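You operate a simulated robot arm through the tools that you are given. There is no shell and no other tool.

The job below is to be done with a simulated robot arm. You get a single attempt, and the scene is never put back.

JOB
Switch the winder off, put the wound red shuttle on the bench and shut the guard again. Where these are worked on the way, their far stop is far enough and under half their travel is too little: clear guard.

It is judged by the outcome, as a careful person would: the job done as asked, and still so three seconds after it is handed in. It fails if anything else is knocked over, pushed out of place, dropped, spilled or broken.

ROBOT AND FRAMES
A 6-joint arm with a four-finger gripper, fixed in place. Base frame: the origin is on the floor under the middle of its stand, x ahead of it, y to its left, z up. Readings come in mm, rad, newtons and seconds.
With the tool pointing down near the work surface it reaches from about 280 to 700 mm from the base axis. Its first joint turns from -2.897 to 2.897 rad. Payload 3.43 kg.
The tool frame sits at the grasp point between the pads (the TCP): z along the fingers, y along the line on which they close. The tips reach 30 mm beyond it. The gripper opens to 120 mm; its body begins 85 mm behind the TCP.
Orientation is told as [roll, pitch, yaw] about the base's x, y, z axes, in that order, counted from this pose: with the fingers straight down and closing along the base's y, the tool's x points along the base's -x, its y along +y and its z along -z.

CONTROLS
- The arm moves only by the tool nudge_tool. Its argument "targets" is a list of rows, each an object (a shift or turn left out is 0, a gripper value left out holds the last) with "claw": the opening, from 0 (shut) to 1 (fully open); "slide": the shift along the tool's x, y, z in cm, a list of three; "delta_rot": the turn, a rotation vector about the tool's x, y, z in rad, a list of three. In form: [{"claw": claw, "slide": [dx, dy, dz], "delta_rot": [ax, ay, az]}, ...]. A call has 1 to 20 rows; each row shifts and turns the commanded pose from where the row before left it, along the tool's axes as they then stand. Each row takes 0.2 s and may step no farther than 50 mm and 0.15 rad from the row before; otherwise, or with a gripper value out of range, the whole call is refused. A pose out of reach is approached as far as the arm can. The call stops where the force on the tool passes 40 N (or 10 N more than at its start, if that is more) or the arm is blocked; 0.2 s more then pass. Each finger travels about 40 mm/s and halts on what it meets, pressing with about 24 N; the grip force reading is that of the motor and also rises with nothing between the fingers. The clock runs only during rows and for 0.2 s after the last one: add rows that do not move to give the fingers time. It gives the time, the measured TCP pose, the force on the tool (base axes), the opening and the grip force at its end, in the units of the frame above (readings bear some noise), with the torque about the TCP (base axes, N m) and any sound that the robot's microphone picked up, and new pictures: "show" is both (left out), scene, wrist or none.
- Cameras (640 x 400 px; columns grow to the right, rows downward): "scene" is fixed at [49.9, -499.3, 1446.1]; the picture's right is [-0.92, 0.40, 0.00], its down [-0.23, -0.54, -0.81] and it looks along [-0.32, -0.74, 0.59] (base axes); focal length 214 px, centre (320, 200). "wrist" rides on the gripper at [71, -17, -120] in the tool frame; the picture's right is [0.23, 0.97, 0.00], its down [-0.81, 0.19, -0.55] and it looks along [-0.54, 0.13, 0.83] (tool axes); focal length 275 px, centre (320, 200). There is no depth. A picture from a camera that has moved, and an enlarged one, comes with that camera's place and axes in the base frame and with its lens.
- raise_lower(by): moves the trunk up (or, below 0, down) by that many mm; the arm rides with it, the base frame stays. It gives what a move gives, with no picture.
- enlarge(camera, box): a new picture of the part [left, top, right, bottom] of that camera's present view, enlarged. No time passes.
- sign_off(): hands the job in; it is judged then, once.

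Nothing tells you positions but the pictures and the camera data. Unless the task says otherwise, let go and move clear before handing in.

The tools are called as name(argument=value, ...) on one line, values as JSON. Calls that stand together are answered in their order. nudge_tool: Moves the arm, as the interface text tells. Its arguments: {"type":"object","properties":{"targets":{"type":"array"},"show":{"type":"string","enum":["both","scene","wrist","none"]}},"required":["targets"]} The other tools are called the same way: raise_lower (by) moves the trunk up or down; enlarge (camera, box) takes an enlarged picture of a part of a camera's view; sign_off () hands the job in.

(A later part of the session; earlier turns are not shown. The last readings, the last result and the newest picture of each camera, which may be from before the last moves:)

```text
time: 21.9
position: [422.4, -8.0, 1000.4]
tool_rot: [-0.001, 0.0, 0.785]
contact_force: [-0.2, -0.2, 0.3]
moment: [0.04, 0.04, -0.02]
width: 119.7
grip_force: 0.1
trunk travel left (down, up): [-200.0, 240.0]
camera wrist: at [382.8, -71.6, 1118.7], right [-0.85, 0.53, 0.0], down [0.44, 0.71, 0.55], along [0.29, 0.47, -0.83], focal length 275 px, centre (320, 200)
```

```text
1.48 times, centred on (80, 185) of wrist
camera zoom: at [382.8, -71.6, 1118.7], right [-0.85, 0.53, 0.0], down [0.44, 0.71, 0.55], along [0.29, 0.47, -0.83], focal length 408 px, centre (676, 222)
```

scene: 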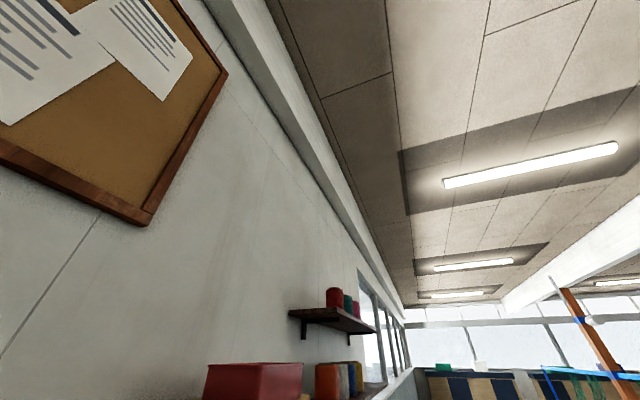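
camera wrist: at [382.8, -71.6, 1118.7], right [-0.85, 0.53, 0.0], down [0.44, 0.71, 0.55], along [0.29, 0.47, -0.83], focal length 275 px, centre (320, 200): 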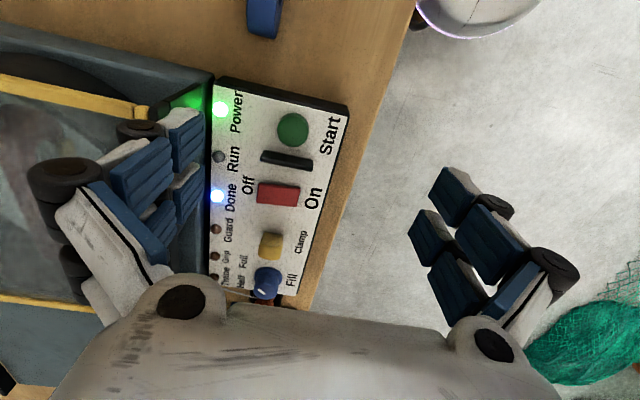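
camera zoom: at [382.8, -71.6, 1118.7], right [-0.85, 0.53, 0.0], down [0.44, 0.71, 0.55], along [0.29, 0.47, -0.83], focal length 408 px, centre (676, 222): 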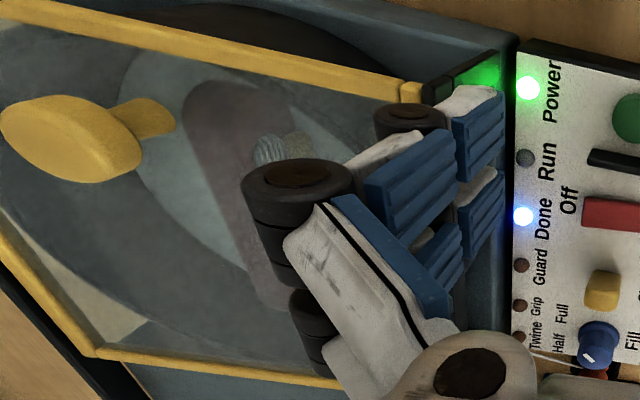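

The triangulated corners show the Clamp is a small lever on a base near u≈431 that leans toward the rocker; my earlier touch only pressed it into that stop. To flip it, I need to push its top away from the rocker, so I'll turn back and line up closed fingers beside it.

nudge_tool(targets=[{"claw": 0, "slide": [0, 0, -3]}, {"delta_rot": [0, 0, 0.1428]}, {"delta_rot": [0, 0, 0.1428]}, {"delta_rot": [0, 0, 0.1428]}, {"delta_rot": [0, 0, 0.1428]}, {"delta_rot": [0, 0, 0.1428]}, {"delta_rot": [0, 0, 0.1428]}, {"delta_rot": [0, 0, 0.1428]}, {"delta_rot": [0, 0, 0.1428]}, {"delta_rot": [0, 0, 0.1428]}, {"delta_rot": [0, 0, 0.1428]}, {"delta_rot": [0, 0, 0.1428]}, {"slide": [-1.8, 4.5, 0]}, {"slide": [-1.8, 4.5, 0]}, {"slide": [0, 0, 4.3]}, {}], show="wrist")

enlarge(camera="wrist", box=[240, 60, 432, 180])

```text
time: 25.3
position: [509.4, 28.7, 987.3]
tool_rot: [-0.001, 0.0, -0.784]
contact_force: [-0.1, 0.4, -0.2]
moment: [0.03, 0.0, 0.0]
width: 0.1
grip_force: 24.1
trunk travel left (down, up): [-200.0, 240.0]
camera wrist: at [447.3, 67.4, 1105.7], right [0.53, 0.85, 0.0], down [0.71, -0.44, 0.55], along [0.47, -0.29, -0.83], focal length 275 px, centre (320, 200)
```

wrist: 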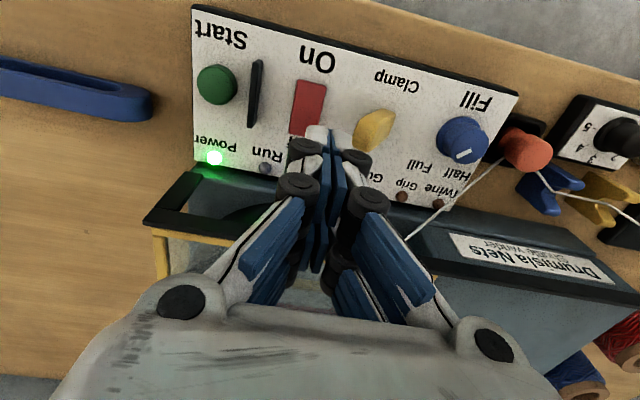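

```text
3.33 times, centred on (336, 120) of wrist
camera zoom: at [447.3, 67.4, 1105.7], right [0.53, 0.85, 0.0], down [0.71, -0.44, 0.55], along [0.47, -0.29, -0.83], focal length 918 px, centre (267, 467)
```

zoom: 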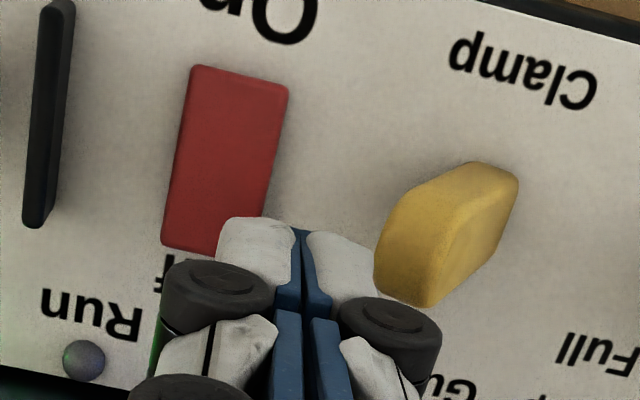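

The new view confirms the geometry: the lever's top edge is at u≈400, and my fingers are clear of it on the rocker side. I'll go down beside it and push gently toward the Fill side in small steps.

nudge_tool(targets=[{"slide": [0, -0.2, 2.5]}, {"slide": [0, 0, 1.7]}, {}, {"slide": [0, 0.4, 0]}, {"slide": [0, 0.4, 0]}, {"slide": [0, 0.4, 0]}, {"slide": [0, 0.4, 0]}, {}], show="wrist")

enlarge(camera="wrist", box=[240, 60, 432, 180])

```text
time: 27.1
position: [522.3, 39.2, 944.8]
tool_rot: [0.0, 0.001, -0.786]
contact_force: [-0.8, 0.4, -0.2]
moment: [-0.01, -0.01, 0.04]
width: 0.2
grip_force: 24.0
trunk travel left (down, up): [-200.0, 240.0]
camera wrist: at [459.3, 77.8, 1063.5], right [0.53, 0.85, 0.0], down [0.71, -0.44, 0.55], along [0.47, -0.29, -0.83], focal length 275 px, centre (320, 200)
```

wrist: 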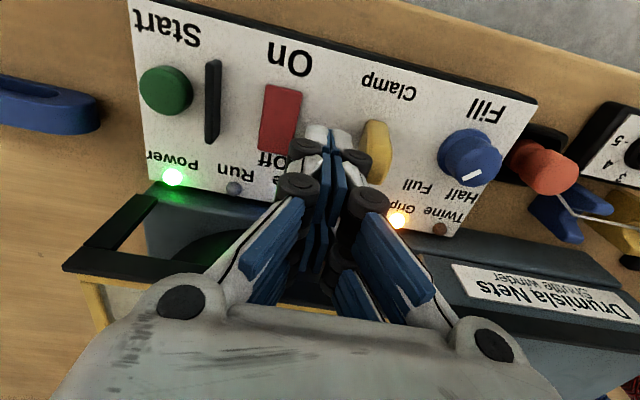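

```text
3.33 times, centred on (336, 120) of wrist
camera zoom: at [459.3, 77.8, 1063.5], right [0.53, 0.85, 0.0], down [0.71, -0.44, 0.55], along [0.47, -0.29, -0.83], focal length 918 px, centre (267, 467)
```

zoom: 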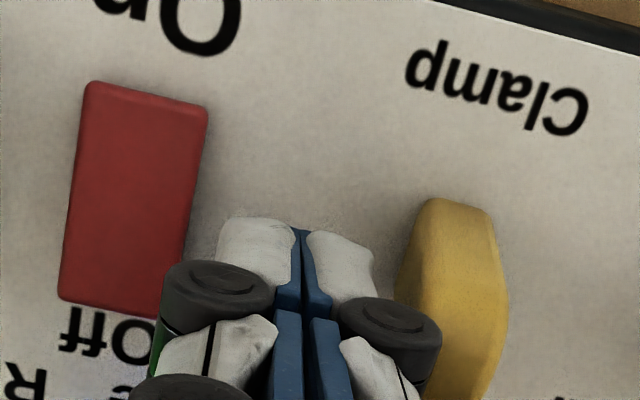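

The lever snapped over and the amber Grip lamp lit, so the clamp is released. Next I'll lift off and line up, tilted, over the Off end of the red rocker.

nudge_tool(targets=[{"slide": [0, -0.3, -1.5]}, {"slide": [0, 0, -1.8]}, {"slide": [-1.4, -2.65, 0]}, {"delta_rot": [0, -0.15, 0]}, {"delta_rot": [0, -0.15, 0]}, {}], show="wrist")

enlarge(camera="wrist", box=[240, 60, 432, 180])

```text
time: 28.5
position: [511.2, 10.1, 976.4]
tool_rot: [0.0, -0.299, -0.786]
contact_force: [0.2, -0.2, -0.3]
moment: [-0.03, 0.02, 0.01]
width: 0.0
grip_force: 23.7
trunk travel left (down, up): [-200.0, 240.0]
camera wrist: at [425.4, 70.6, 1069.9], right [0.53, 0.84, -0.07], down [0.57, -0.3, 0.77], along [0.63, -0.45, -0.64], focal length 275 px, centre (320, 200)
```

wrist: 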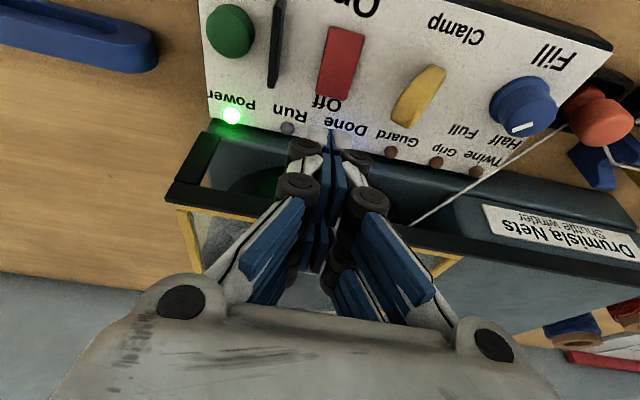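

```text
3.33 times, centred on (336, 120) of wrist
camera zoom: at [425.4, 70.6, 1069.9], right [0.53, 0.84, -0.07], down [0.57, -0.3, 0.77], along [0.63, -0.45, -0.64], focal length 918 px, centre (267, 467)
```

zoom: 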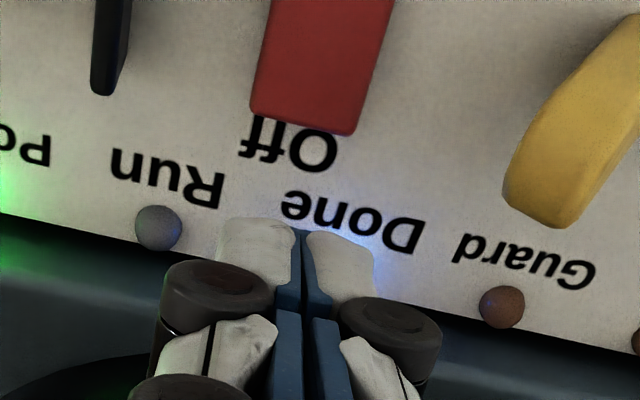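

The Grip lamp is dark again, so I need to see whether the lever sprang back.

enlarge(camera="wrist", box=[370, 40, 500, 190])

enlarge(camera="wrist", box=[190, 90, 350, 190])

```text
2.67 times, centred on (435, 115) of wrist
camera zoom: at [425.4, 70.6, 1069.9], right [0.53, 0.84, -0.07], down [0.57, -0.3, 0.77], along [0.63, -0.45, -0.64], focal length 734 px, centre (13, 427)
```

zoom: 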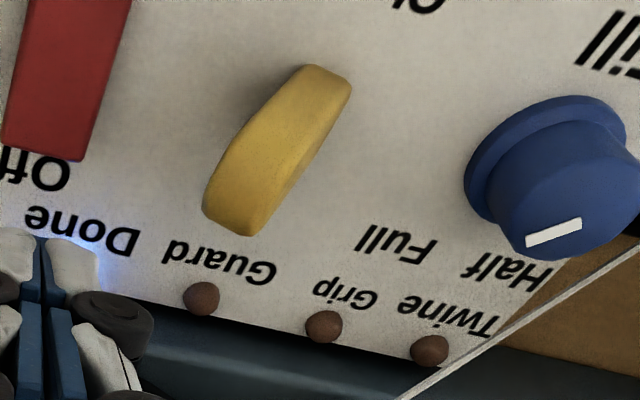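

```text
4.00 times, centred on (270, 140) of wrist
camera zoom: at [425.4, 70.6, 1069.9], right [0.53, 0.84, -0.07], down [0.57, -0.3, 0.77], along [0.63, -0.45, -0.64], focal length 1101 px, centre (520, 440)
```

zoom: 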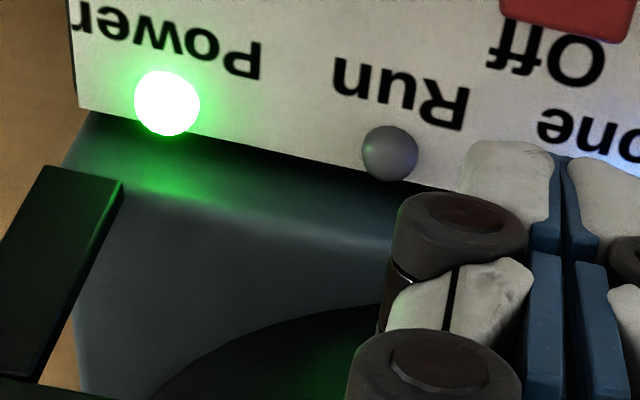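

The lever has returned to its original lean because I only pushed it to about vertical. I'll go back and push it right through to the other stop.

nudge_tool(targets=[{"delta_rot": [0, 0.15, 0]}, {"delta_rot": [0, 0.15, 0]}, {"slide": [1.4, 1.0, 0]}, {"slide": [0, 0, 2.0]}, {"slide": [0, 0, 1.2]}, {}, {"slide": [0, 0.6, 0]}, {"slide": [0, 0.6, 0]}, {"slide": [0, 0.6, 0]}, {"slide": [0, 0.6, 0]}, {"slide": [0, 0.6, 0]}, {"slide": [0, 0.6, 0]}, {"slide": [0, 0.6, 0]}, {}], show="wrist")

enlarge(camera="wrist", box=[240, 60, 432, 180])

```text
time: 31.5
position: [537.1, 55.4, 944.3]
tool_rot: [0.001, -0.001, -0.785]
contact_force: [-0.2, -0.2, 0.8]
moment: [0.01, 0.03, 0.02]
width: 0.0
grip_force: 23.9
trunk travel left (down, up): [-200.0, 240.0]
camera wrist: at [474.5, 93.8, 1064.0], right [0.53, 0.85, 0.0], down [0.71, -0.44, 0.55], along [0.47, -0.29, -0.83], focal length 275 px, centre (320, 200)
```

wrist: 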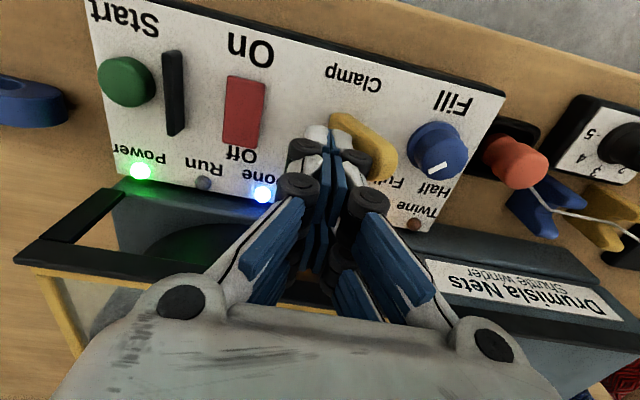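

```text
3.33 times, centred on (336, 120) of wrist
camera zoom: at [474.5, 93.8, 1064.0], right [0.53, 0.85, 0.0], down [0.71, -0.44, 0.55], along [0.47, -0.29, -0.83], focal length 918 px, centre (267, 467)
```

zoom: 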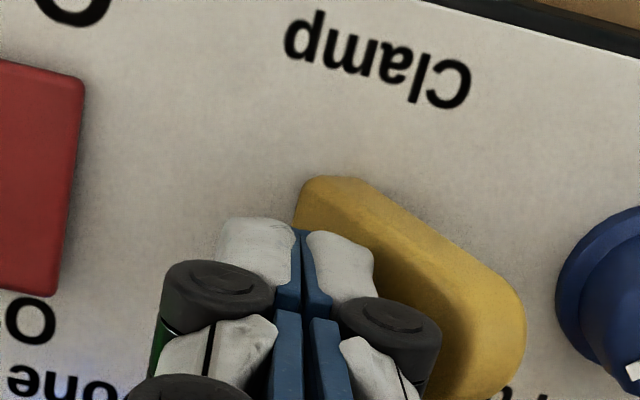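

The lever now leans toward the Fill side with almost no force on the tool. I'll back off and check that it stays.

nudge_tool(targets=[{"slide": [0, -0.6, 0]}, {"slide": [0, -1.2, -1.0]}, {"slide": [-1.4, -3.2, -2.2]}, {"delta_rot": [0, -0.15, 0]}, {"delta_rot": [0, -0.15, 0]}, {}], show="wrist")

enlarge(camera="wrist", box=[370, 40, 500, 190])

enlarge(camera="wrist", box=[240, 30, 400, 150])

```text
time: 32.9
position: [511.5, 10.0, 979.2]
tool_rot: [-0.002, -0.3, -0.787]
contact_force: [-0.4, -0.9, 0.4]
moment: [-0.03, 0.01, 0.01]
width: 0.0
grip_force: 23.7
trunk travel left (down, up): [-200.0, 240.0]
camera wrist: at [426.7, 71.6, 1070.4], right [0.53, 0.84, -0.07], down [0.57, -0.3, 0.77], along [0.63, -0.45, -0.64], focal length 275 px, centre (320, 200)
```

wrist: 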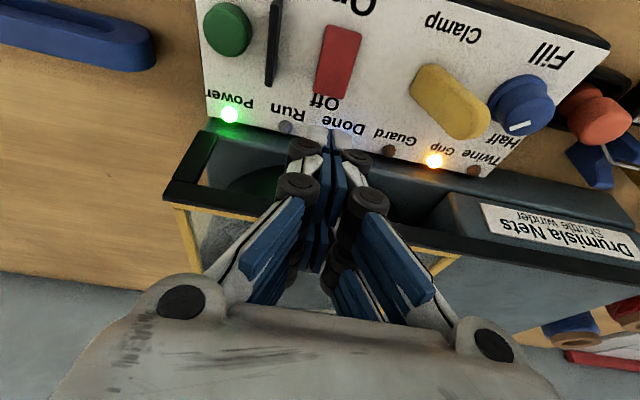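

```text
2.67 times, centred on (435, 115) of wrist
camera zoom: at [426.7, 71.6, 1070.4], right [0.53, 0.84, -0.07], down [0.57, -0.3, 0.77], along [0.63, -0.45, -0.64], focal length 734 px, centre (13, 427)
```

zoom: 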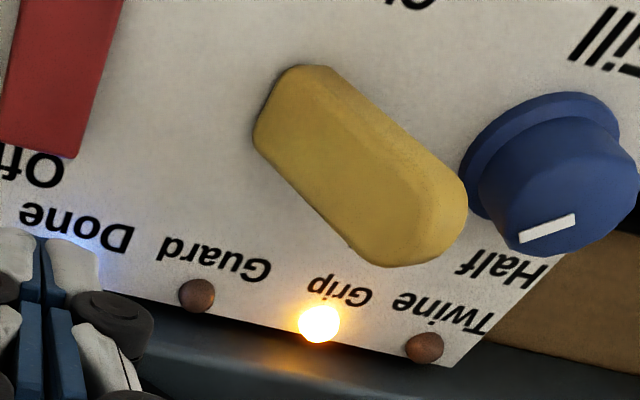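

```text
3.33 times, centred on (320, 90) of wrist
camera zoom: at [426.7, 71.6, 1070.4], right [0.53, 0.84, -0.07], down [0.57, -0.3, 0.77], along [0.63, -0.45, -0.64], focal length 918 px, centre (320, 567)
```

zoom: 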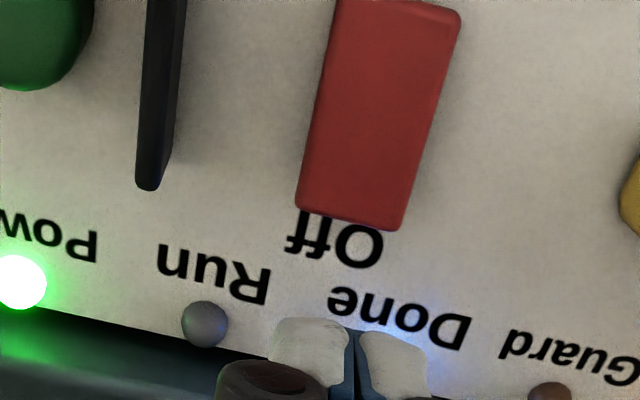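

The Clamp lever stays over, the amber Grip lamp stays lit, and the twine to the winder has been freed. Now I'll come down on the Off end of the rocker.

nudge_tool(targets=[{"slide": [0.532, 0, 1.72]}, {"slide": [0.532, 0, 1.72]}, {}, {"slide": [0.089, 0, 0.287]}, {"slide": [0.089, 0, 0.287]}, {"slide": [0.089, 0, 0.287]}, {"slide": [0.089, 0, 0.287]}, {}], show="wrist")

enlarge(camera="wrist", box=[240, 60, 432, 180])

```text
time: 34.7
position: [511.9, 10.4, 931.2]
tool_rot: [0.001, -0.301, -0.786]
contact_force: [-1.5, -1.1, 13.7]
moment: [0.15, 0.22, 0.06]
width: 6.0
grip_force: 33.3
trunk travel left (down, up): [-200.0, 240.0]
camera wrist: at [426.5, 70.6, 1023.3], right [0.53, 0.84, -0.07], down [0.57, -0.3, 0.77], along [0.63, -0.45, -0.64], focal length 275 px, centre (320, 200)
```

wrist: 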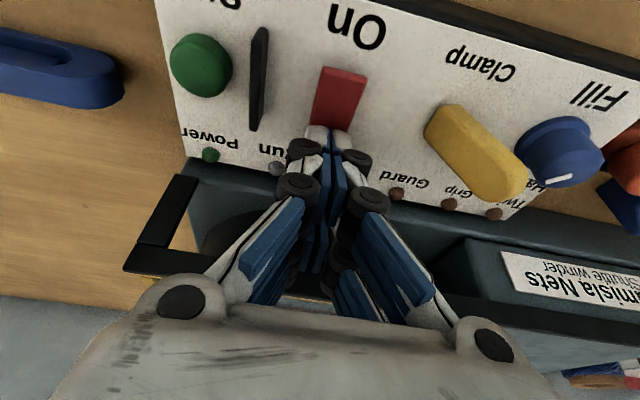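

```text
3.33 times, centred on (336, 120) of wrist
camera zoom: at [426.5, 70.6, 1023.3], right [0.53, 0.84, -0.07], down [0.57, -0.3, 0.77], along [0.63, -0.45, -0.64], focal length 918 px, centre (267, 467)
```

zoom: 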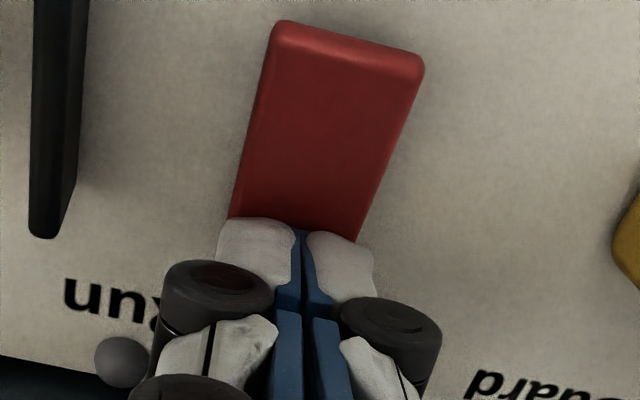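

The Power lamp went dark as the rocker tipped, so the winder is off. I'll retract, straighten the tool and check the panel and guard.

nudge_tool(targets=[{"slide": [-0.3, 0, -0.96]}, {"slide": [-0.9, 0, -2.9]}, {"slide": [-1.2, 0, -3.8]}, {"delta_rot": [0, 0.15, 0]}, {"delta_rot": [0, 0.15, 0]}, {"claw": 1, "slide": [0, -2, -4]}, {"slide": [-2, -2, -4]}, {}, {}, {}, {}, {}], show="wrist")

enlarge(camera="wrist", box=[200, 20, 460, 180])

enlarge(camera="wrist", box=[180, 120, 420, 280])

```text
time: 37.3
position: [496.5, -32.7, 1088.4]
tool_rot: [0.0, 0.001, -0.786]
contact_force: [0.1, -0.3, -0.1]
moment: [0.0, 0.0, 0.0]
width: 117.9
grip_force: 0.1
trunk travel left (down, up): [-200.0, 240.0]
camera wrist: at [434.4, 4.9, 1207.0], right [0.53, 0.85, 0.0], down [0.71, -0.44, 0.55], along [0.47, -0.29, -0.83], focal length 275 px, centre (320, 200)
```

wrist: 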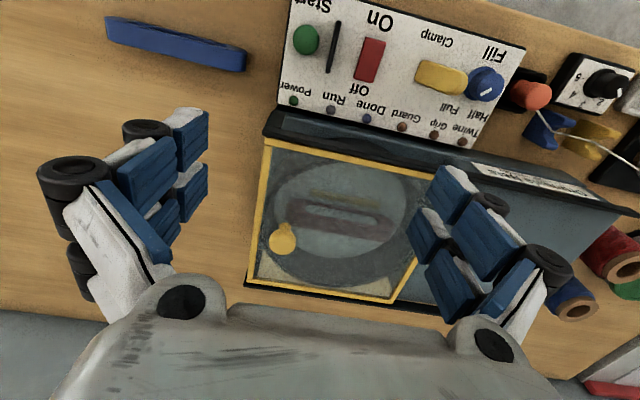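

```text
2.46 times, centred on (330, 100) of wrist
camera zoom: at [434.4, 4.9, 1207.0], right [0.53, 0.85, 0.0], down [0.71, -0.44, 0.55], along [0.47, -0.29, -0.83], focal length 678 px, centre (295, 446)
```

zoom: 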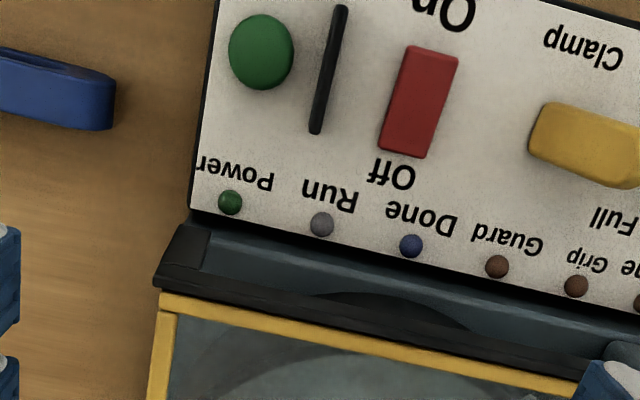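

```text
2.50 times, centred on (300, 200) of wrist
camera zoom: at [434.4, 4.9, 1207.0], right [0.53, 0.85, 0.0], down [0.71, -0.44, 0.55], along [0.47, -0.29, -0.83], focal length 688 px, centre (370, 200)
```

zoom: 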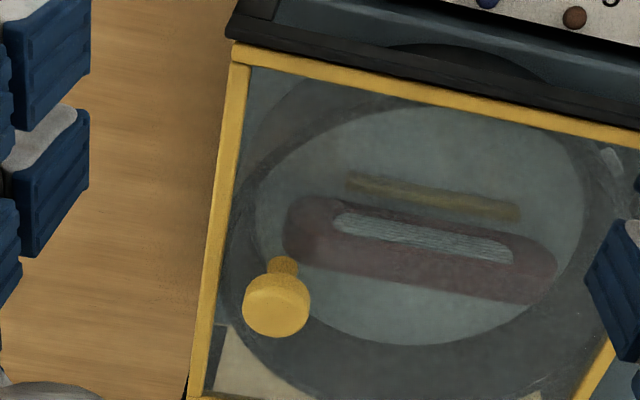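

All lamps are dark and the clamp jaw has moved away from the shuttle. Next is sliding the guard, whose mushroom knob is at about (u 318, v -505), with its top at z≈988. I'll check the reach to its open end in free air above the guard first.

nudge_tool(targets=[{"slide": [-2.6, 3.6, 0.7]}, {"slide": [-2.6, 3.6, 0.7]}, {"slide": [-2.6, 3.6, 0.7]}, {"slide": [-2.6, 3.6, 0.7]}, {"slide": [-2.6, 3.6, 0.7]}, {}], show="wrist")

```text
time: 38.7
position: [710.4, 3.7, 1056.3]
tool_rot: [0.0, 0.002, -0.784]
contact_force: [0.6, -1.1, 0.9]
moment: [-0.04, 0.02, -0.01]
width: 120.1
grip_force: 0.0
out of reach, approached as far as the arm can: row 5
trunk travel left (down, up): [-200.0, 240.0]
camera wrist: at [648.8, 41.4, 1174.3], right [0.53, 0.85, 0.0], down [0.71, -0.44, 0.55], along [0.47, -0.29, -0.83], focal length 275 px, centre (320, 200)
```

wrist: 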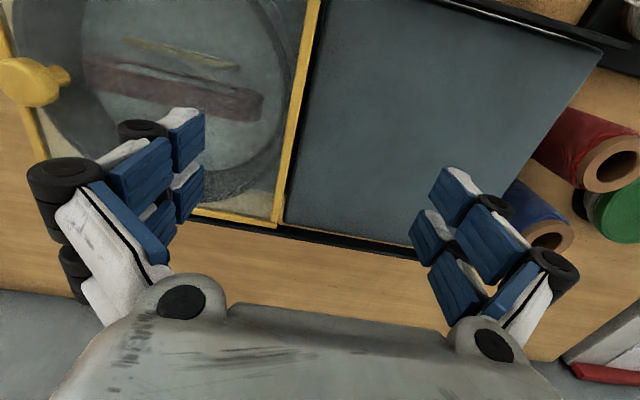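

The vertical reach limit here is about 710 mm from the base axis, just short of gripping the knob at full travel. Pushing the knob from behind with closed fingers needs only about 697 mm, so I'll do that and move behind the knob now.

nudge_tool(targets=[{"claw": 0, "slide": [0, -4.4, 0]}, {"slide": [0, -4.4, 0]}, {"slide": [0, -4.4, 0]}, {"slide": [0, -4.4, 0]}, {"slide": [0, -4.7, 0]}, {}, {}, {}, {}], show="wrist")

enlarge(camera="wrist", box=[240, 60, 432, 180])

```text
time: 40.7
position: [554.5, -155.3, 1053.1]
tool_rot: [0.001, 0.001, -0.786]
contact_force: [0.5, 0.3, 0.3]
moment: [0.0, 0.0, 0.02]
width: 0.1
grip_force: 23.7
trunk travel left (down, up): [-200.0, 240.0]
camera wrist: at [492.9, -117.0, 1171.3], right [0.53, 0.85, 0.0], down [0.71, -0.44, 0.55], along [0.47, -0.29, -0.83], focal length 275 px, centre (320, 200)
```

wrist: 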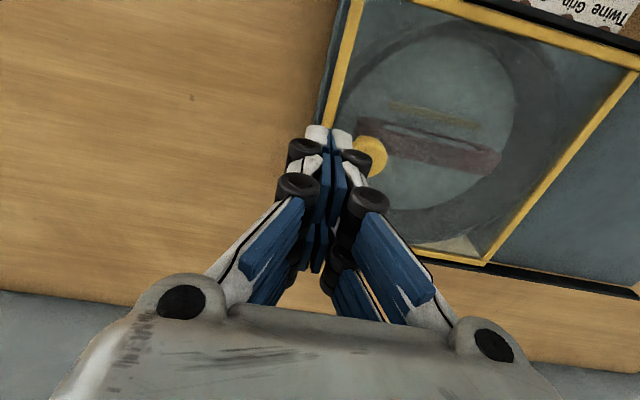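

```text
3.33 times, centred on (336, 120) of wrist
camera zoom: at [492.9, -117.0, 1171.3], right [0.53, 0.85, 0.0], down [0.71, -0.44, 0.55], along [0.47, -0.29, -0.83], focal length 918 px, centre (267, 467)
```

zoom: 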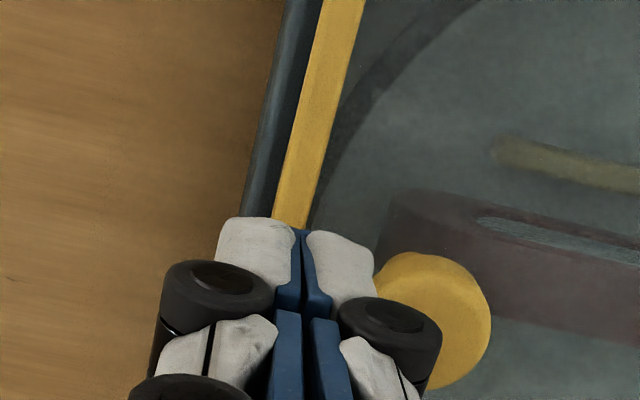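

I'm behind the knob with about 8 mm of clearance. I'll go down to the knob-head height without touching the frame.

nudge_tool(targets=[{"slide": [-0.3, 0, 2.5]}, {"slide": [0, 0, 1.3]}, {"slide": [0, 0, 0.5]}, {}], show="wrist")

enlarge(camera="wrist", box=[240, 60, 432, 180])

```text
time: 41.7
position: [555.8, -156.2, 1011.8]
tool_rot: [-0.002, 0.0, -0.785]
contact_force: [-0.7, -0.3, 0.1]
moment: [-0.01, 0.01, -0.02]
width: 0.0
grip_force: 23.9
trunk travel left (down, up): [-200.0, 240.0]
camera wrist: at [493.8, -118.6, 1130.4], right [0.53, 0.85, 0.0], down [0.71, -0.44, 0.55], along [0.47, -0.29, -0.83], focal length 275 px, centre (320, 200)
```

wrist: 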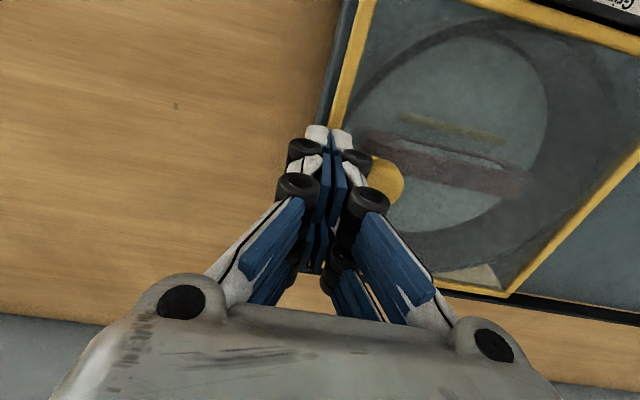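

```text
3.33 times, centred on (336, 120) of wrist
camera zoom: at [493.8, -118.6, 1130.4], right [0.53, 0.85, 0.0], down [0.71, -0.44, 0.55], along [0.47, -0.29, -0.83], focal length 918 px, centre (267, 467)
```

zoom: 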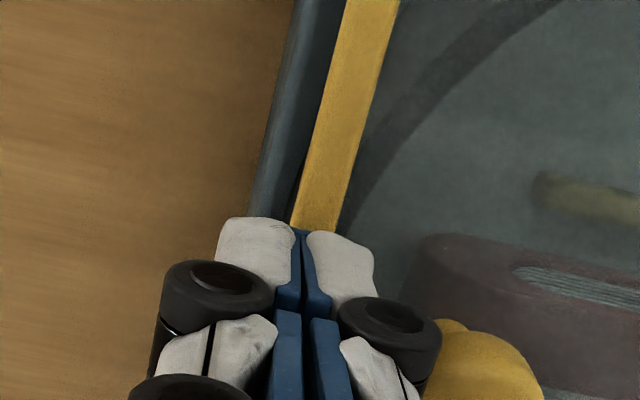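

The tips are about 8 mm down beside the knob head and free of contact. I'll push the guard open along the machine axis.

nudge_tool(targets=[{"slide": [0, 0, 0.2]}, {"slide": [0, 0.6, 0]}, {"slide": [0, 0.6, 0]}, {"slide": [0, 0.8, 0]}, {"slide": [0, 1.0, 0]}, {"slide": [0, 1.0, 0]}, {"slide": [0, 1.0, 0]}, {}], show="wrist")

```text
time: 43.5
position: [591.3, -121.4, 1009.5]
tool_rot: [0.001, 0.001, -0.787]
contact_force: [0.2, -0.4, -0.4]
moment: [-0.04, -0.06, 0.0]
width: 0.1
grip_force: 23.6
trunk travel left (down, up): [-200.0, 240.0]
camera wrist: at [528.7, -83.0, 1128.7], right [0.53, 0.85, 0.0], down [0.71, -0.44, 0.55], along [0.47, -0.29, -0.83], focal length 275 px, centre (320, 200)
```

wrist: 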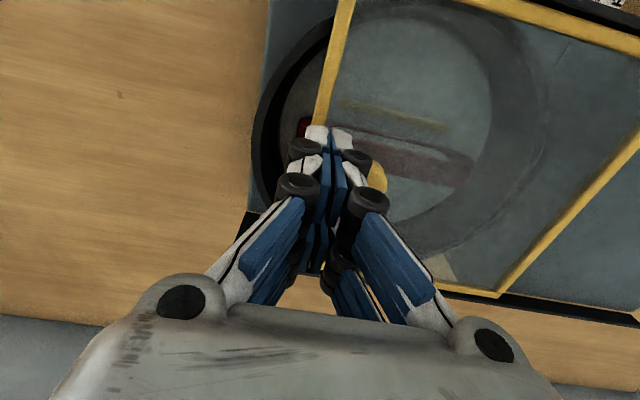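

The guard slides easily. I'll keep pushing toward its far stop.

nudge_tool(targets=[{"slide": [0, 1.2, 0]}, {"slide": [0, 1.2, 0]}, {"slide": [0, 1.2, 0]}, {"slide": [0, 1.2, 0]}, {"slide": [0, 1.2, 0]}, {"slide": [0, 1.2, 0]}, {"slide": [0, 1.2, 0]}, {"slide": [0, 1.2, 0]}, {"slide": [0, 1.2, 0]}, {"slide": [0, 1.0, 0]}, {"slide": [0, 1.0, 0]}, {}], show="wrist")

```text
time: 46.1
position: [681.3, -31.1, 1010.5]
tool_rot: [-0.002, 0.0, -0.786]
contact_force: [-0.2, -0.5, -0.1]
moment: [-0.02, 0.04, -0.01]
width: 0.1
grip_force: 23.5
trunk travel left (down, up): [-200.0, 240.0]
camera wrist: at [618.9, 7.1, 1129.2], right [0.53, 0.85, 0.0], down [0.71, -0.44, 0.55], along [0.47, -0.29, -0.83], focal length 275 px, centre (320, 200)
```

wrist: 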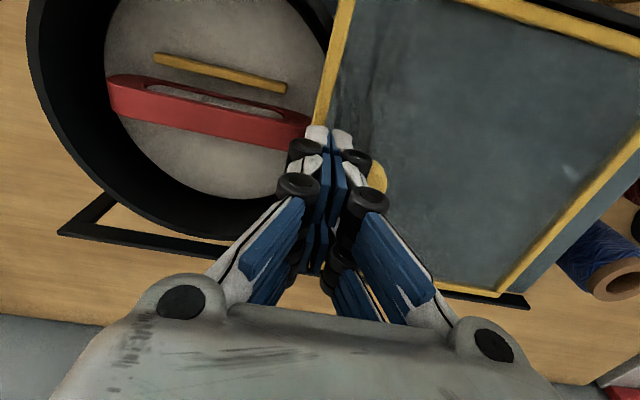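

The shuttle is now in plain view, with the guard about 170 mm open. I'll push the last bit gently to its stop.

nudge_tool(targets=[{"slide": [0, 0.5, 0]}, {"slide": [0, 0.5, 0]}, {"slide": [0, 0.5, 0]}, {"slide": [0, 0.5, 0]}, {"slide": [0, 0.5, 0]}, {}], show="wrist")

```text
time: 47.5
position: [700.7, -13.0, 1009.9]
tool_rot: [0.0, -0.001, -0.787]
contact_force: [-0.4, -0.7, 0.1]
moment: [-0.01, 0.01, -0.02]
width: 0.3
grip_force: 23.6
trunk travel left (down, up): [-200.0, 240.0]
camera wrist: at [638.1, 25.6, 1128.9], right [0.53, 0.85, 0.0], down [0.71, -0.44, 0.55], along [0.47, -0.29, -0.83], focal length 275 px, centre (320, 200)
```

wrist: 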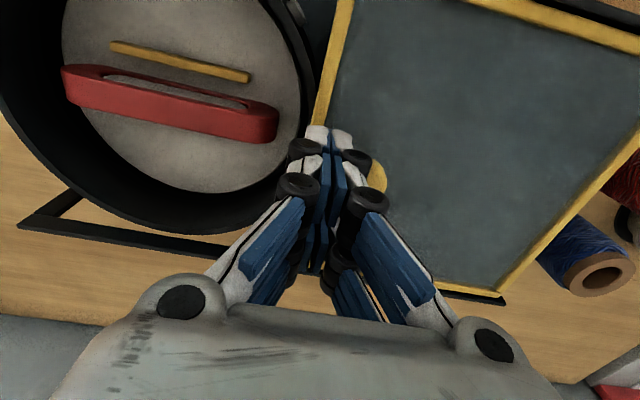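

nudge_tool(targets=[{"slide": [0, 0.4, 0]}, {"slide": [0, 0.4, 0]}, {}], show="wrist")

enlarge(camera="wrist", box=[420, 230, 580, 330])

enlarge(camera="wrist", box=[0, 0, 330, 206])

```text
time: 48.3
position: [705.7, -8.4, 1010.7]
tool_rot: [0.001, -0.001, -0.786]
contact_force: [-0.8, -2.2, -1.1]
moment: [0.0, 0.03, -0.01]
width: 0.0
grip_force: 25.2
trunk travel left (down, up): [-200.0, 240.0]
camera wrist: at [642.9, 30.3, 1129.2], right [0.53, 0.85, 0.0], down [0.71, -0.44, 0.55], along [0.47, -0.29, -0.83], focal length 275 px, centre (320, 200)
```

wrist: 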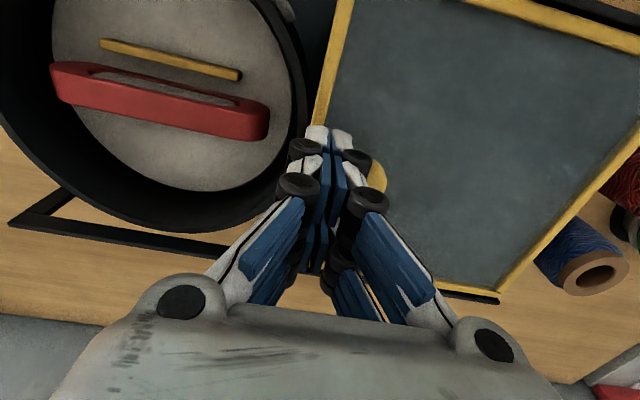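

```text
4.00 times, centred on (500, 280) of wrist
camera zoom: at [642.9, 30.3, 1129.2], right [0.53, 0.85, 0.0], down [0.71, -0.44, 0.55], along [0.47, -0.29, -0.83], focal length 1101 px, centre (-400, -120)
```

zoom: 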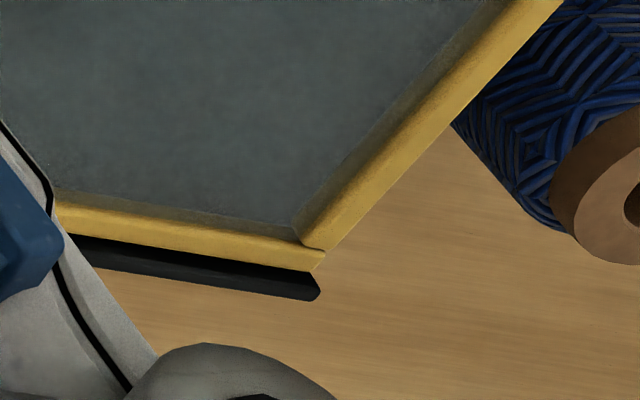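

```text
1.94 times, centred on (165, 103) of wrist
camera zoom: at [642.9, 30.3, 1129.2], right [0.53, 0.85, 0.0], down [0.71, -0.44, 0.55], along [0.47, -0.29, -0.83], focal length 534 px, centre (621, 388)
```

zoom: 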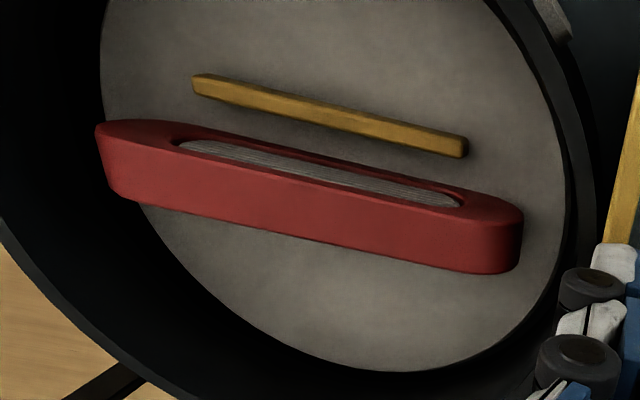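

The guard is fully open against the end of its rails, and the wound red shuttle sits beside the retracted yellow jaw. I'll lift clear and look at the shuttle from other positions to get its exact pose.

nudge_tool(targets=[{"slide": [0, -0.4, 0]}, {"slide": [0, -0.6, -4]}, {"claw": 1, "slide": [2.0, -3.5, -2]}, {"slide": [2.0, -4, 0]}, {"slide": [2.0, -4, 0]}, {}, {}, {}, {}], show="wrist")

enlarge(camera="wrist", box=[180, 60, 420, 210])

```text
time: 50.3
position: [574.5, -53.6, 1071.1]
tool_rot: [-0.001, -0.001, -0.787]
contact_force: [0.2, -0.6, 0.4]
moment: [0.01, -0.03, 0.05]
width: 117.8
grip_force: 0.1
trunk travel left (down, up): [-200.0, 240.0]
camera wrist: at [511.7, -15.3, 1190.0], right [0.53, 0.85, 0.0], down [0.71, -0.44, 0.55], along [0.47, -0.29, -0.83], focal length 275 px, centre (320, 200)
```

wrist: 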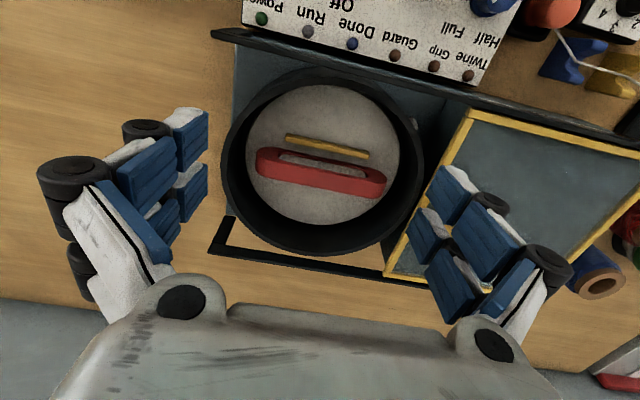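

```text
2.67 times, centred on (300, 135) of wrist
camera zoom: at [511.7, -15.3, 1190.0], right [0.53, 0.85, 0.0], down [0.71, -0.44, 0.55], along [0.47, -0.29, -0.83], focal length 734 px, centre (373, 373)
```

zoom: 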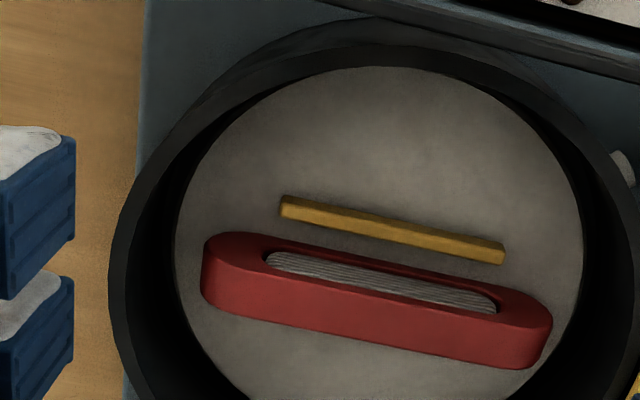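

The shuttle lies along the machine axis, centred near u≈384, v≈-505, with its top at z≈936. I'll turn the gripper so it closes across the shuttle, open it halfway, and line up above it.

nudge_tool(targets=[{"claw": 0.55, "slide": [0, 0, -2]}, {"delta_rot": [0, 0, -0.1428]}, {"delta_rot": [0, 0, -0.1428]}, {"delta_rot": [0, 0, -0.1428]}, {"delta_rot": [0, 0, -0.1428]}, {"delta_rot": [0, 0, -0.1428]}, {"delta_rot": [0, 0, -0.1428]}, {"delta_rot": [0, 0, -0.1428]}, {"delta_rot": [0, 0, -0.1428]}, {"delta_rot": [0, 0, -0.1428]}, {"delta_rot": [0, 0, -0.1428]}, {"delta_rot": [0, 0, -0.1428]}, {"slide": [-0.8, -3.1, 0]}, {"slide": [-0.8, -3.1, 0]}, {}], show="wrist")

enlarge(camera="wrist", box=[220, 40, 420, 190])

```text
time: 53.5
position: [630.2, -87.3, 1090.8]
tool_rot: [0.0, 0.0, 0.785]
contact_force: [-0.6, 0.4, -0.3]
moment: [0.0, -0.07, 0.0]
width: 66.1
grip_force: 0.0
trunk travel left (down, up): [-200.0, 240.0]
camera wrist: at [590.0, -150.1, 1209.3], right [-0.85, 0.53, 0.0], down [0.44, 0.71, 0.55], along [0.29, 0.47, -0.83], focal length 275 px, centre (320, 200)
```

wrist: 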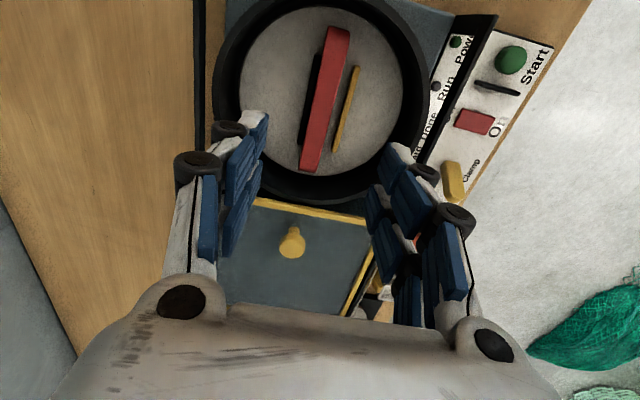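

```text
2.67 times, centred on (320, 115) of wrist
camera zoom: at [590.0, -150.1, 1209.3], right [-0.85, 0.53, 0.0], down [0.44, 0.71, 0.55], along [0.29, 0.47, -0.83], focal length 734 px, centre (320, 427)
```

zoom: 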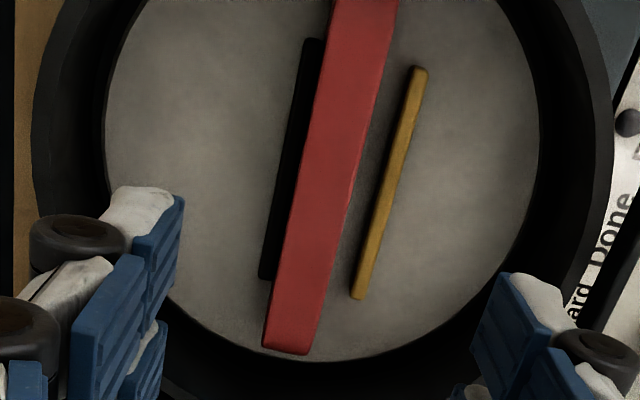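

Seen from above, the shuttle is 140 × 19 mm, centred at u≈384, v≈-504.5, between a black fixed jaw and the retracted yellow jaw, whose tops are at about z 920. I'll descend so the tips grip the upper part of the shuttle and stay above the jaws.

nudge_tool(targets=[{"slide": [-0.15, 0.2, 4.5]}, {"slide": [0, 0, 4.5]}, {"slide": [0, 0, 2.0]}, {}], show="wrist")

enlarge(camera="wrist", box=[200, 40, 440, 190])

```text
time: 54.5
position: [627.5, -85.3, 979.9]
tool_rot: [0.001, 0.0, 0.785]
contact_force: [0.0, -0.4, 1.0]
moment: [-0.03, -0.01, 0.02]
width: 66.0
grip_force: 0.0
trunk travel left (down, up): [-200.0, 240.0]
camera wrist: at [588.8, -147.9, 1098.0], right [-0.85, 0.53, 0.0], down [0.44, 0.71, 0.55], along [0.29, 0.47, -0.83], focal length 275 px, centre (320, 200)
```

wrist: 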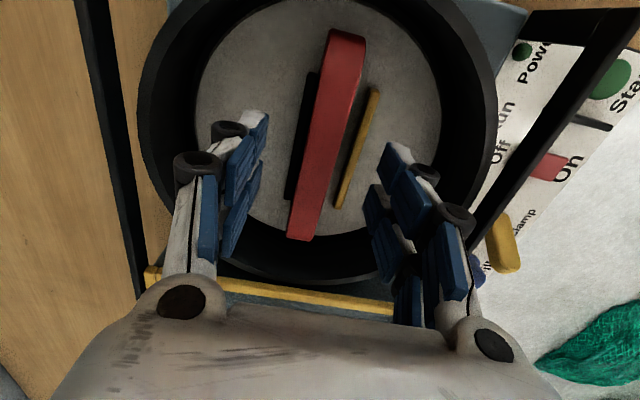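

```text
2.67 times, centred on (320, 115) of wrist
camera zoom: at [588.8, -147.9, 1098.0], right [-0.85, 0.53, 0.0], down [0.44, 0.71, 0.55], along [0.29, 0.47, -0.83], focal length 734 px, centre (320, 427)
```

zoom: 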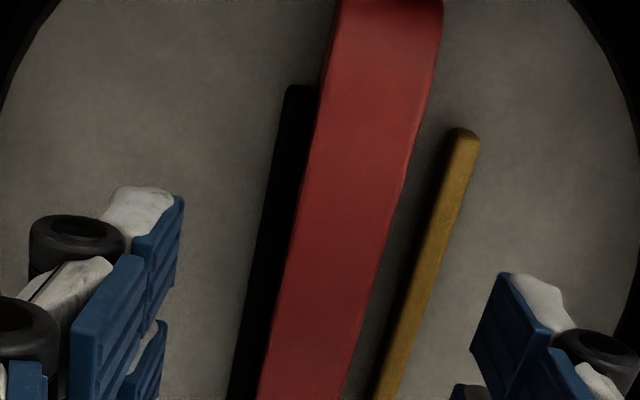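

I'm centred over the shuttle to within about a millimetre. I'll do the final descent and then close.

nudge_tool(targets=[{"slide": [0, 0, 1.5]}, {"slide": [0, 0, 1.0]}, {}], show="wrist")

enlarge(camera="wrist", box=[200, 70, 440, 220])

```text
time: 55.3
position: [628.7, -84.1, 954.1]
tool_rot: [0.0, 0.002, 0.787]
contact_force: [-0.4, 0.5, 0.5]
moment: [0.01, -0.02, -0.01]
width: 66.1
grip_force: 0.0
trunk travel left (down, up): [-200.0, 240.0]
camera wrist: at [590.0, -147.7, 1072.5], right [-0.85, 0.53, 0.0], down [0.44, 0.71, 0.55], along [0.29, 0.47, -0.83], focal length 275 px, centre (320, 200)
```

wrist: 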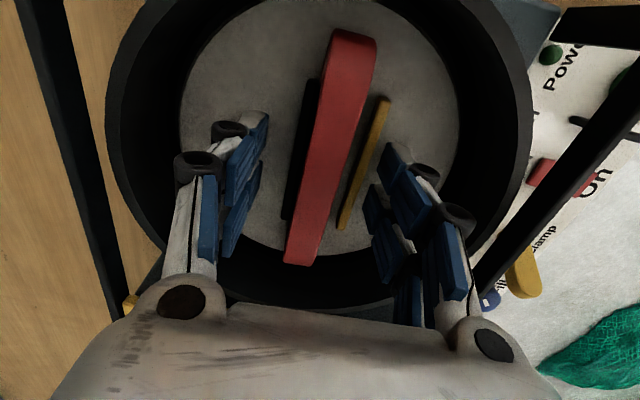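

```text
2.67 times, centred on (320, 145) of wrist
camera zoom: at [590.0, -147.7, 1072.5], right [-0.85, 0.53, 0.0], down [0.44, 0.71, 0.55], along [0.29, 0.47, -0.83], focal length 734 px, centre (320, 347)
```

zoom: 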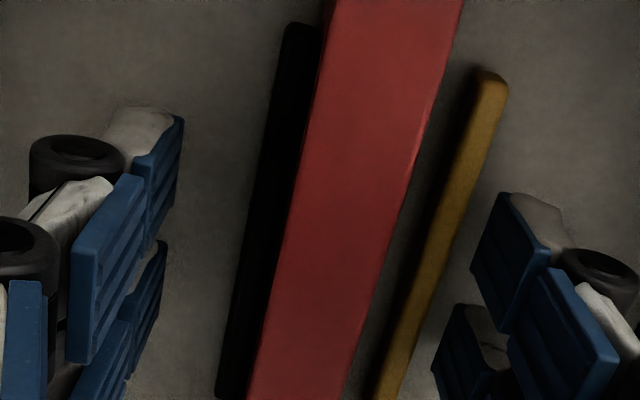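

nudge_tool(targets=[{"claw": 0.3}, {"claw": 0.1}, {"claw": 0.0}, {}, {}, {}], show="wrist")

enlarge(camera="wrist", box=[200, 70, 440, 220])

```text
time: 56.7
position: [630.2, -86.1, 954.3]
tool_rot: [-0.001, 0.0, 0.784]
contact_force: [2.5, -2.6, 1.7]
moment: [-0.47, 0.16, 0.0]
width: 32.7
grip_force: 44.7
trunk travel left (down, up): [-200.0, 240.0]
camera wrist: at [590.5, -148.3, 1072.8], right [-0.85, 0.53, 0.0], down [0.44, 0.71, 0.55], along [0.29, 0.47, -0.83], focal length 275 px, centre (320, 200)
```

wrist: 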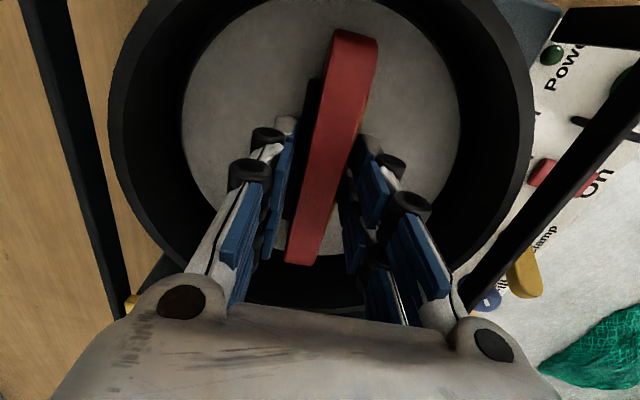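

```text
2.67 times, centred on (320, 145) of wrist
camera zoom: at [590.5, -148.3, 1072.8], right [-0.85, 0.53, 0.0], down [0.44, 0.71, 0.55], along [0.29, 0.47, -0.83], focal length 734 px, centre (320, 347)
```

zoom: 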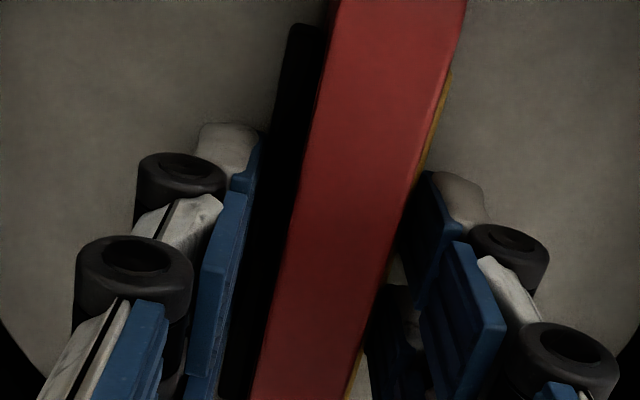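

The fingers closed on the jaws as well as the shuttle (32.7 mm across) and pushed the yellow jaw inward, so the jaws are taller than I estimated. I'll release and check whether the jaw springs back.

nudge_tool(targets=[{"claw": 0.3}, {"claw": 0.55}, {}, {}, {"slide": [0, 0, -0.8]}, {"slide": [0, 0, -1.0]}, {}], show="wrist")

enlarge(camera="wrist", box=[200, 40, 440, 190])

```text
time: 58.3
position: [628.7, -84.3, 973.1]
tool_rot: [0.001, 0.001, 0.786]
contact_force: [1.7, 0.3, -0.3]
moment: [-0.03, -0.04, 0.0]
width: 66.0
grip_force: 0.0
trunk travel left (down, up): [-200.0, 240.0]
camera wrist: at [590.1, -146.6, 1091.6], right [-0.85, 0.53, 0.0], down [0.44, 0.71, 0.55], along [0.29, 0.47, -0.83], focal length 275 px, centre (320, 200)
```

wrist: 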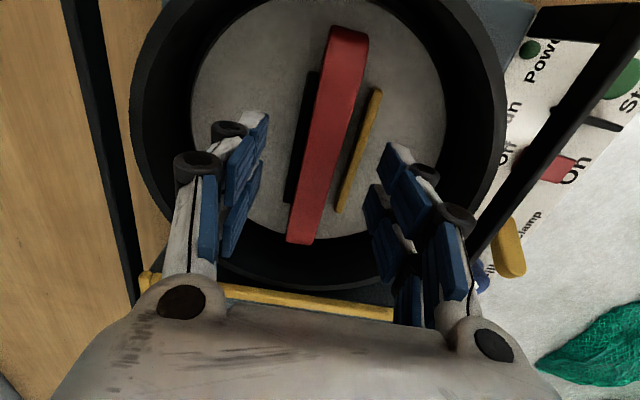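

```text
2.67 times, centred on (320, 115) of wrist
camera zoom: at [590.1, -146.6, 1091.6], right [-0.85, 0.53, 0.0], down [0.44, 0.71, 0.55], along [0.29, 0.47, -0.83], focal length 734 px, centre (320, 427)
```

zoom: 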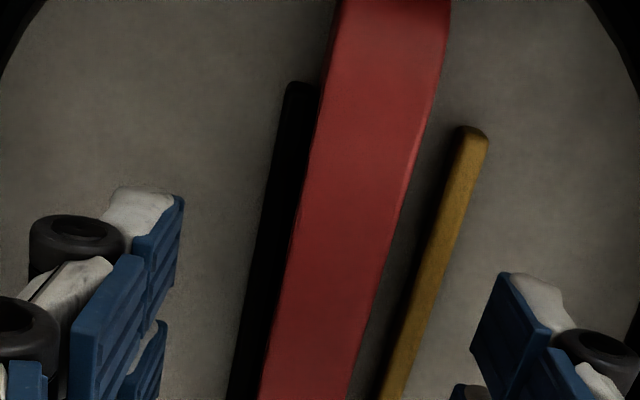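

The yellow jaw springs back open by itself. I need a more exact height for the shuttle top, so I'll zoom on its ends.

enlarge(camera="wrist", box=[260, 190, 356, 250])

enlarge(camera="wrist", box=[290, 15, 386, 75])

```text
6.67 times, centred on (308, 220) of wrist
camera zoom: at [590.1, -146.6, 1091.6], right [-0.85, 0.53, 0.0], down [0.44, 0.71, 0.55], along [0.29, 0.47, -0.83], focal length 1835 px, centre (400, 67)
```

zoom: 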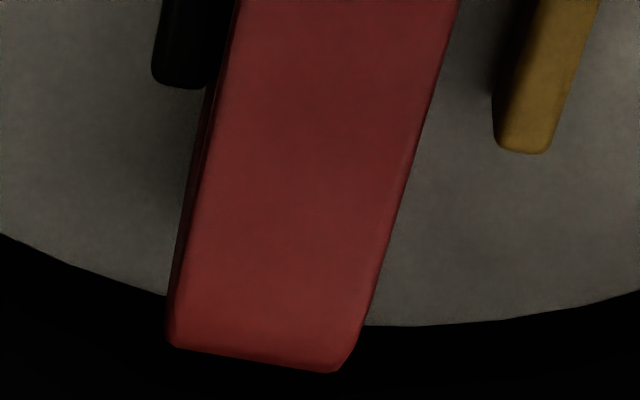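

```text
6.67 times, centred on (338, 45) of wrist
camera zoom: at [590.1, -146.6, 1091.6], right [-0.85, 0.53, 0.0], down [0.44, 0.71, 0.55], along [0.29, 0.47, -0.83], focal length 1835 px, centre (200, 1233)
```

zoom: 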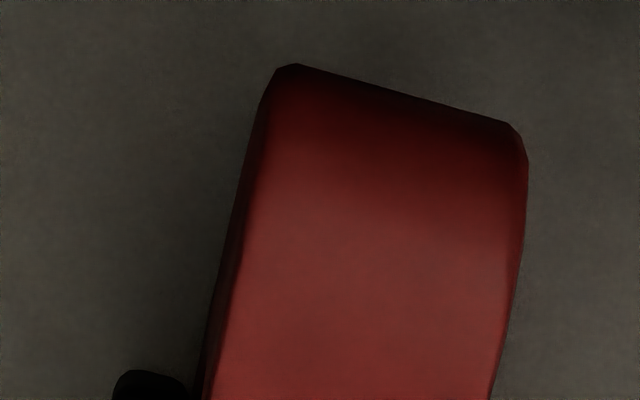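

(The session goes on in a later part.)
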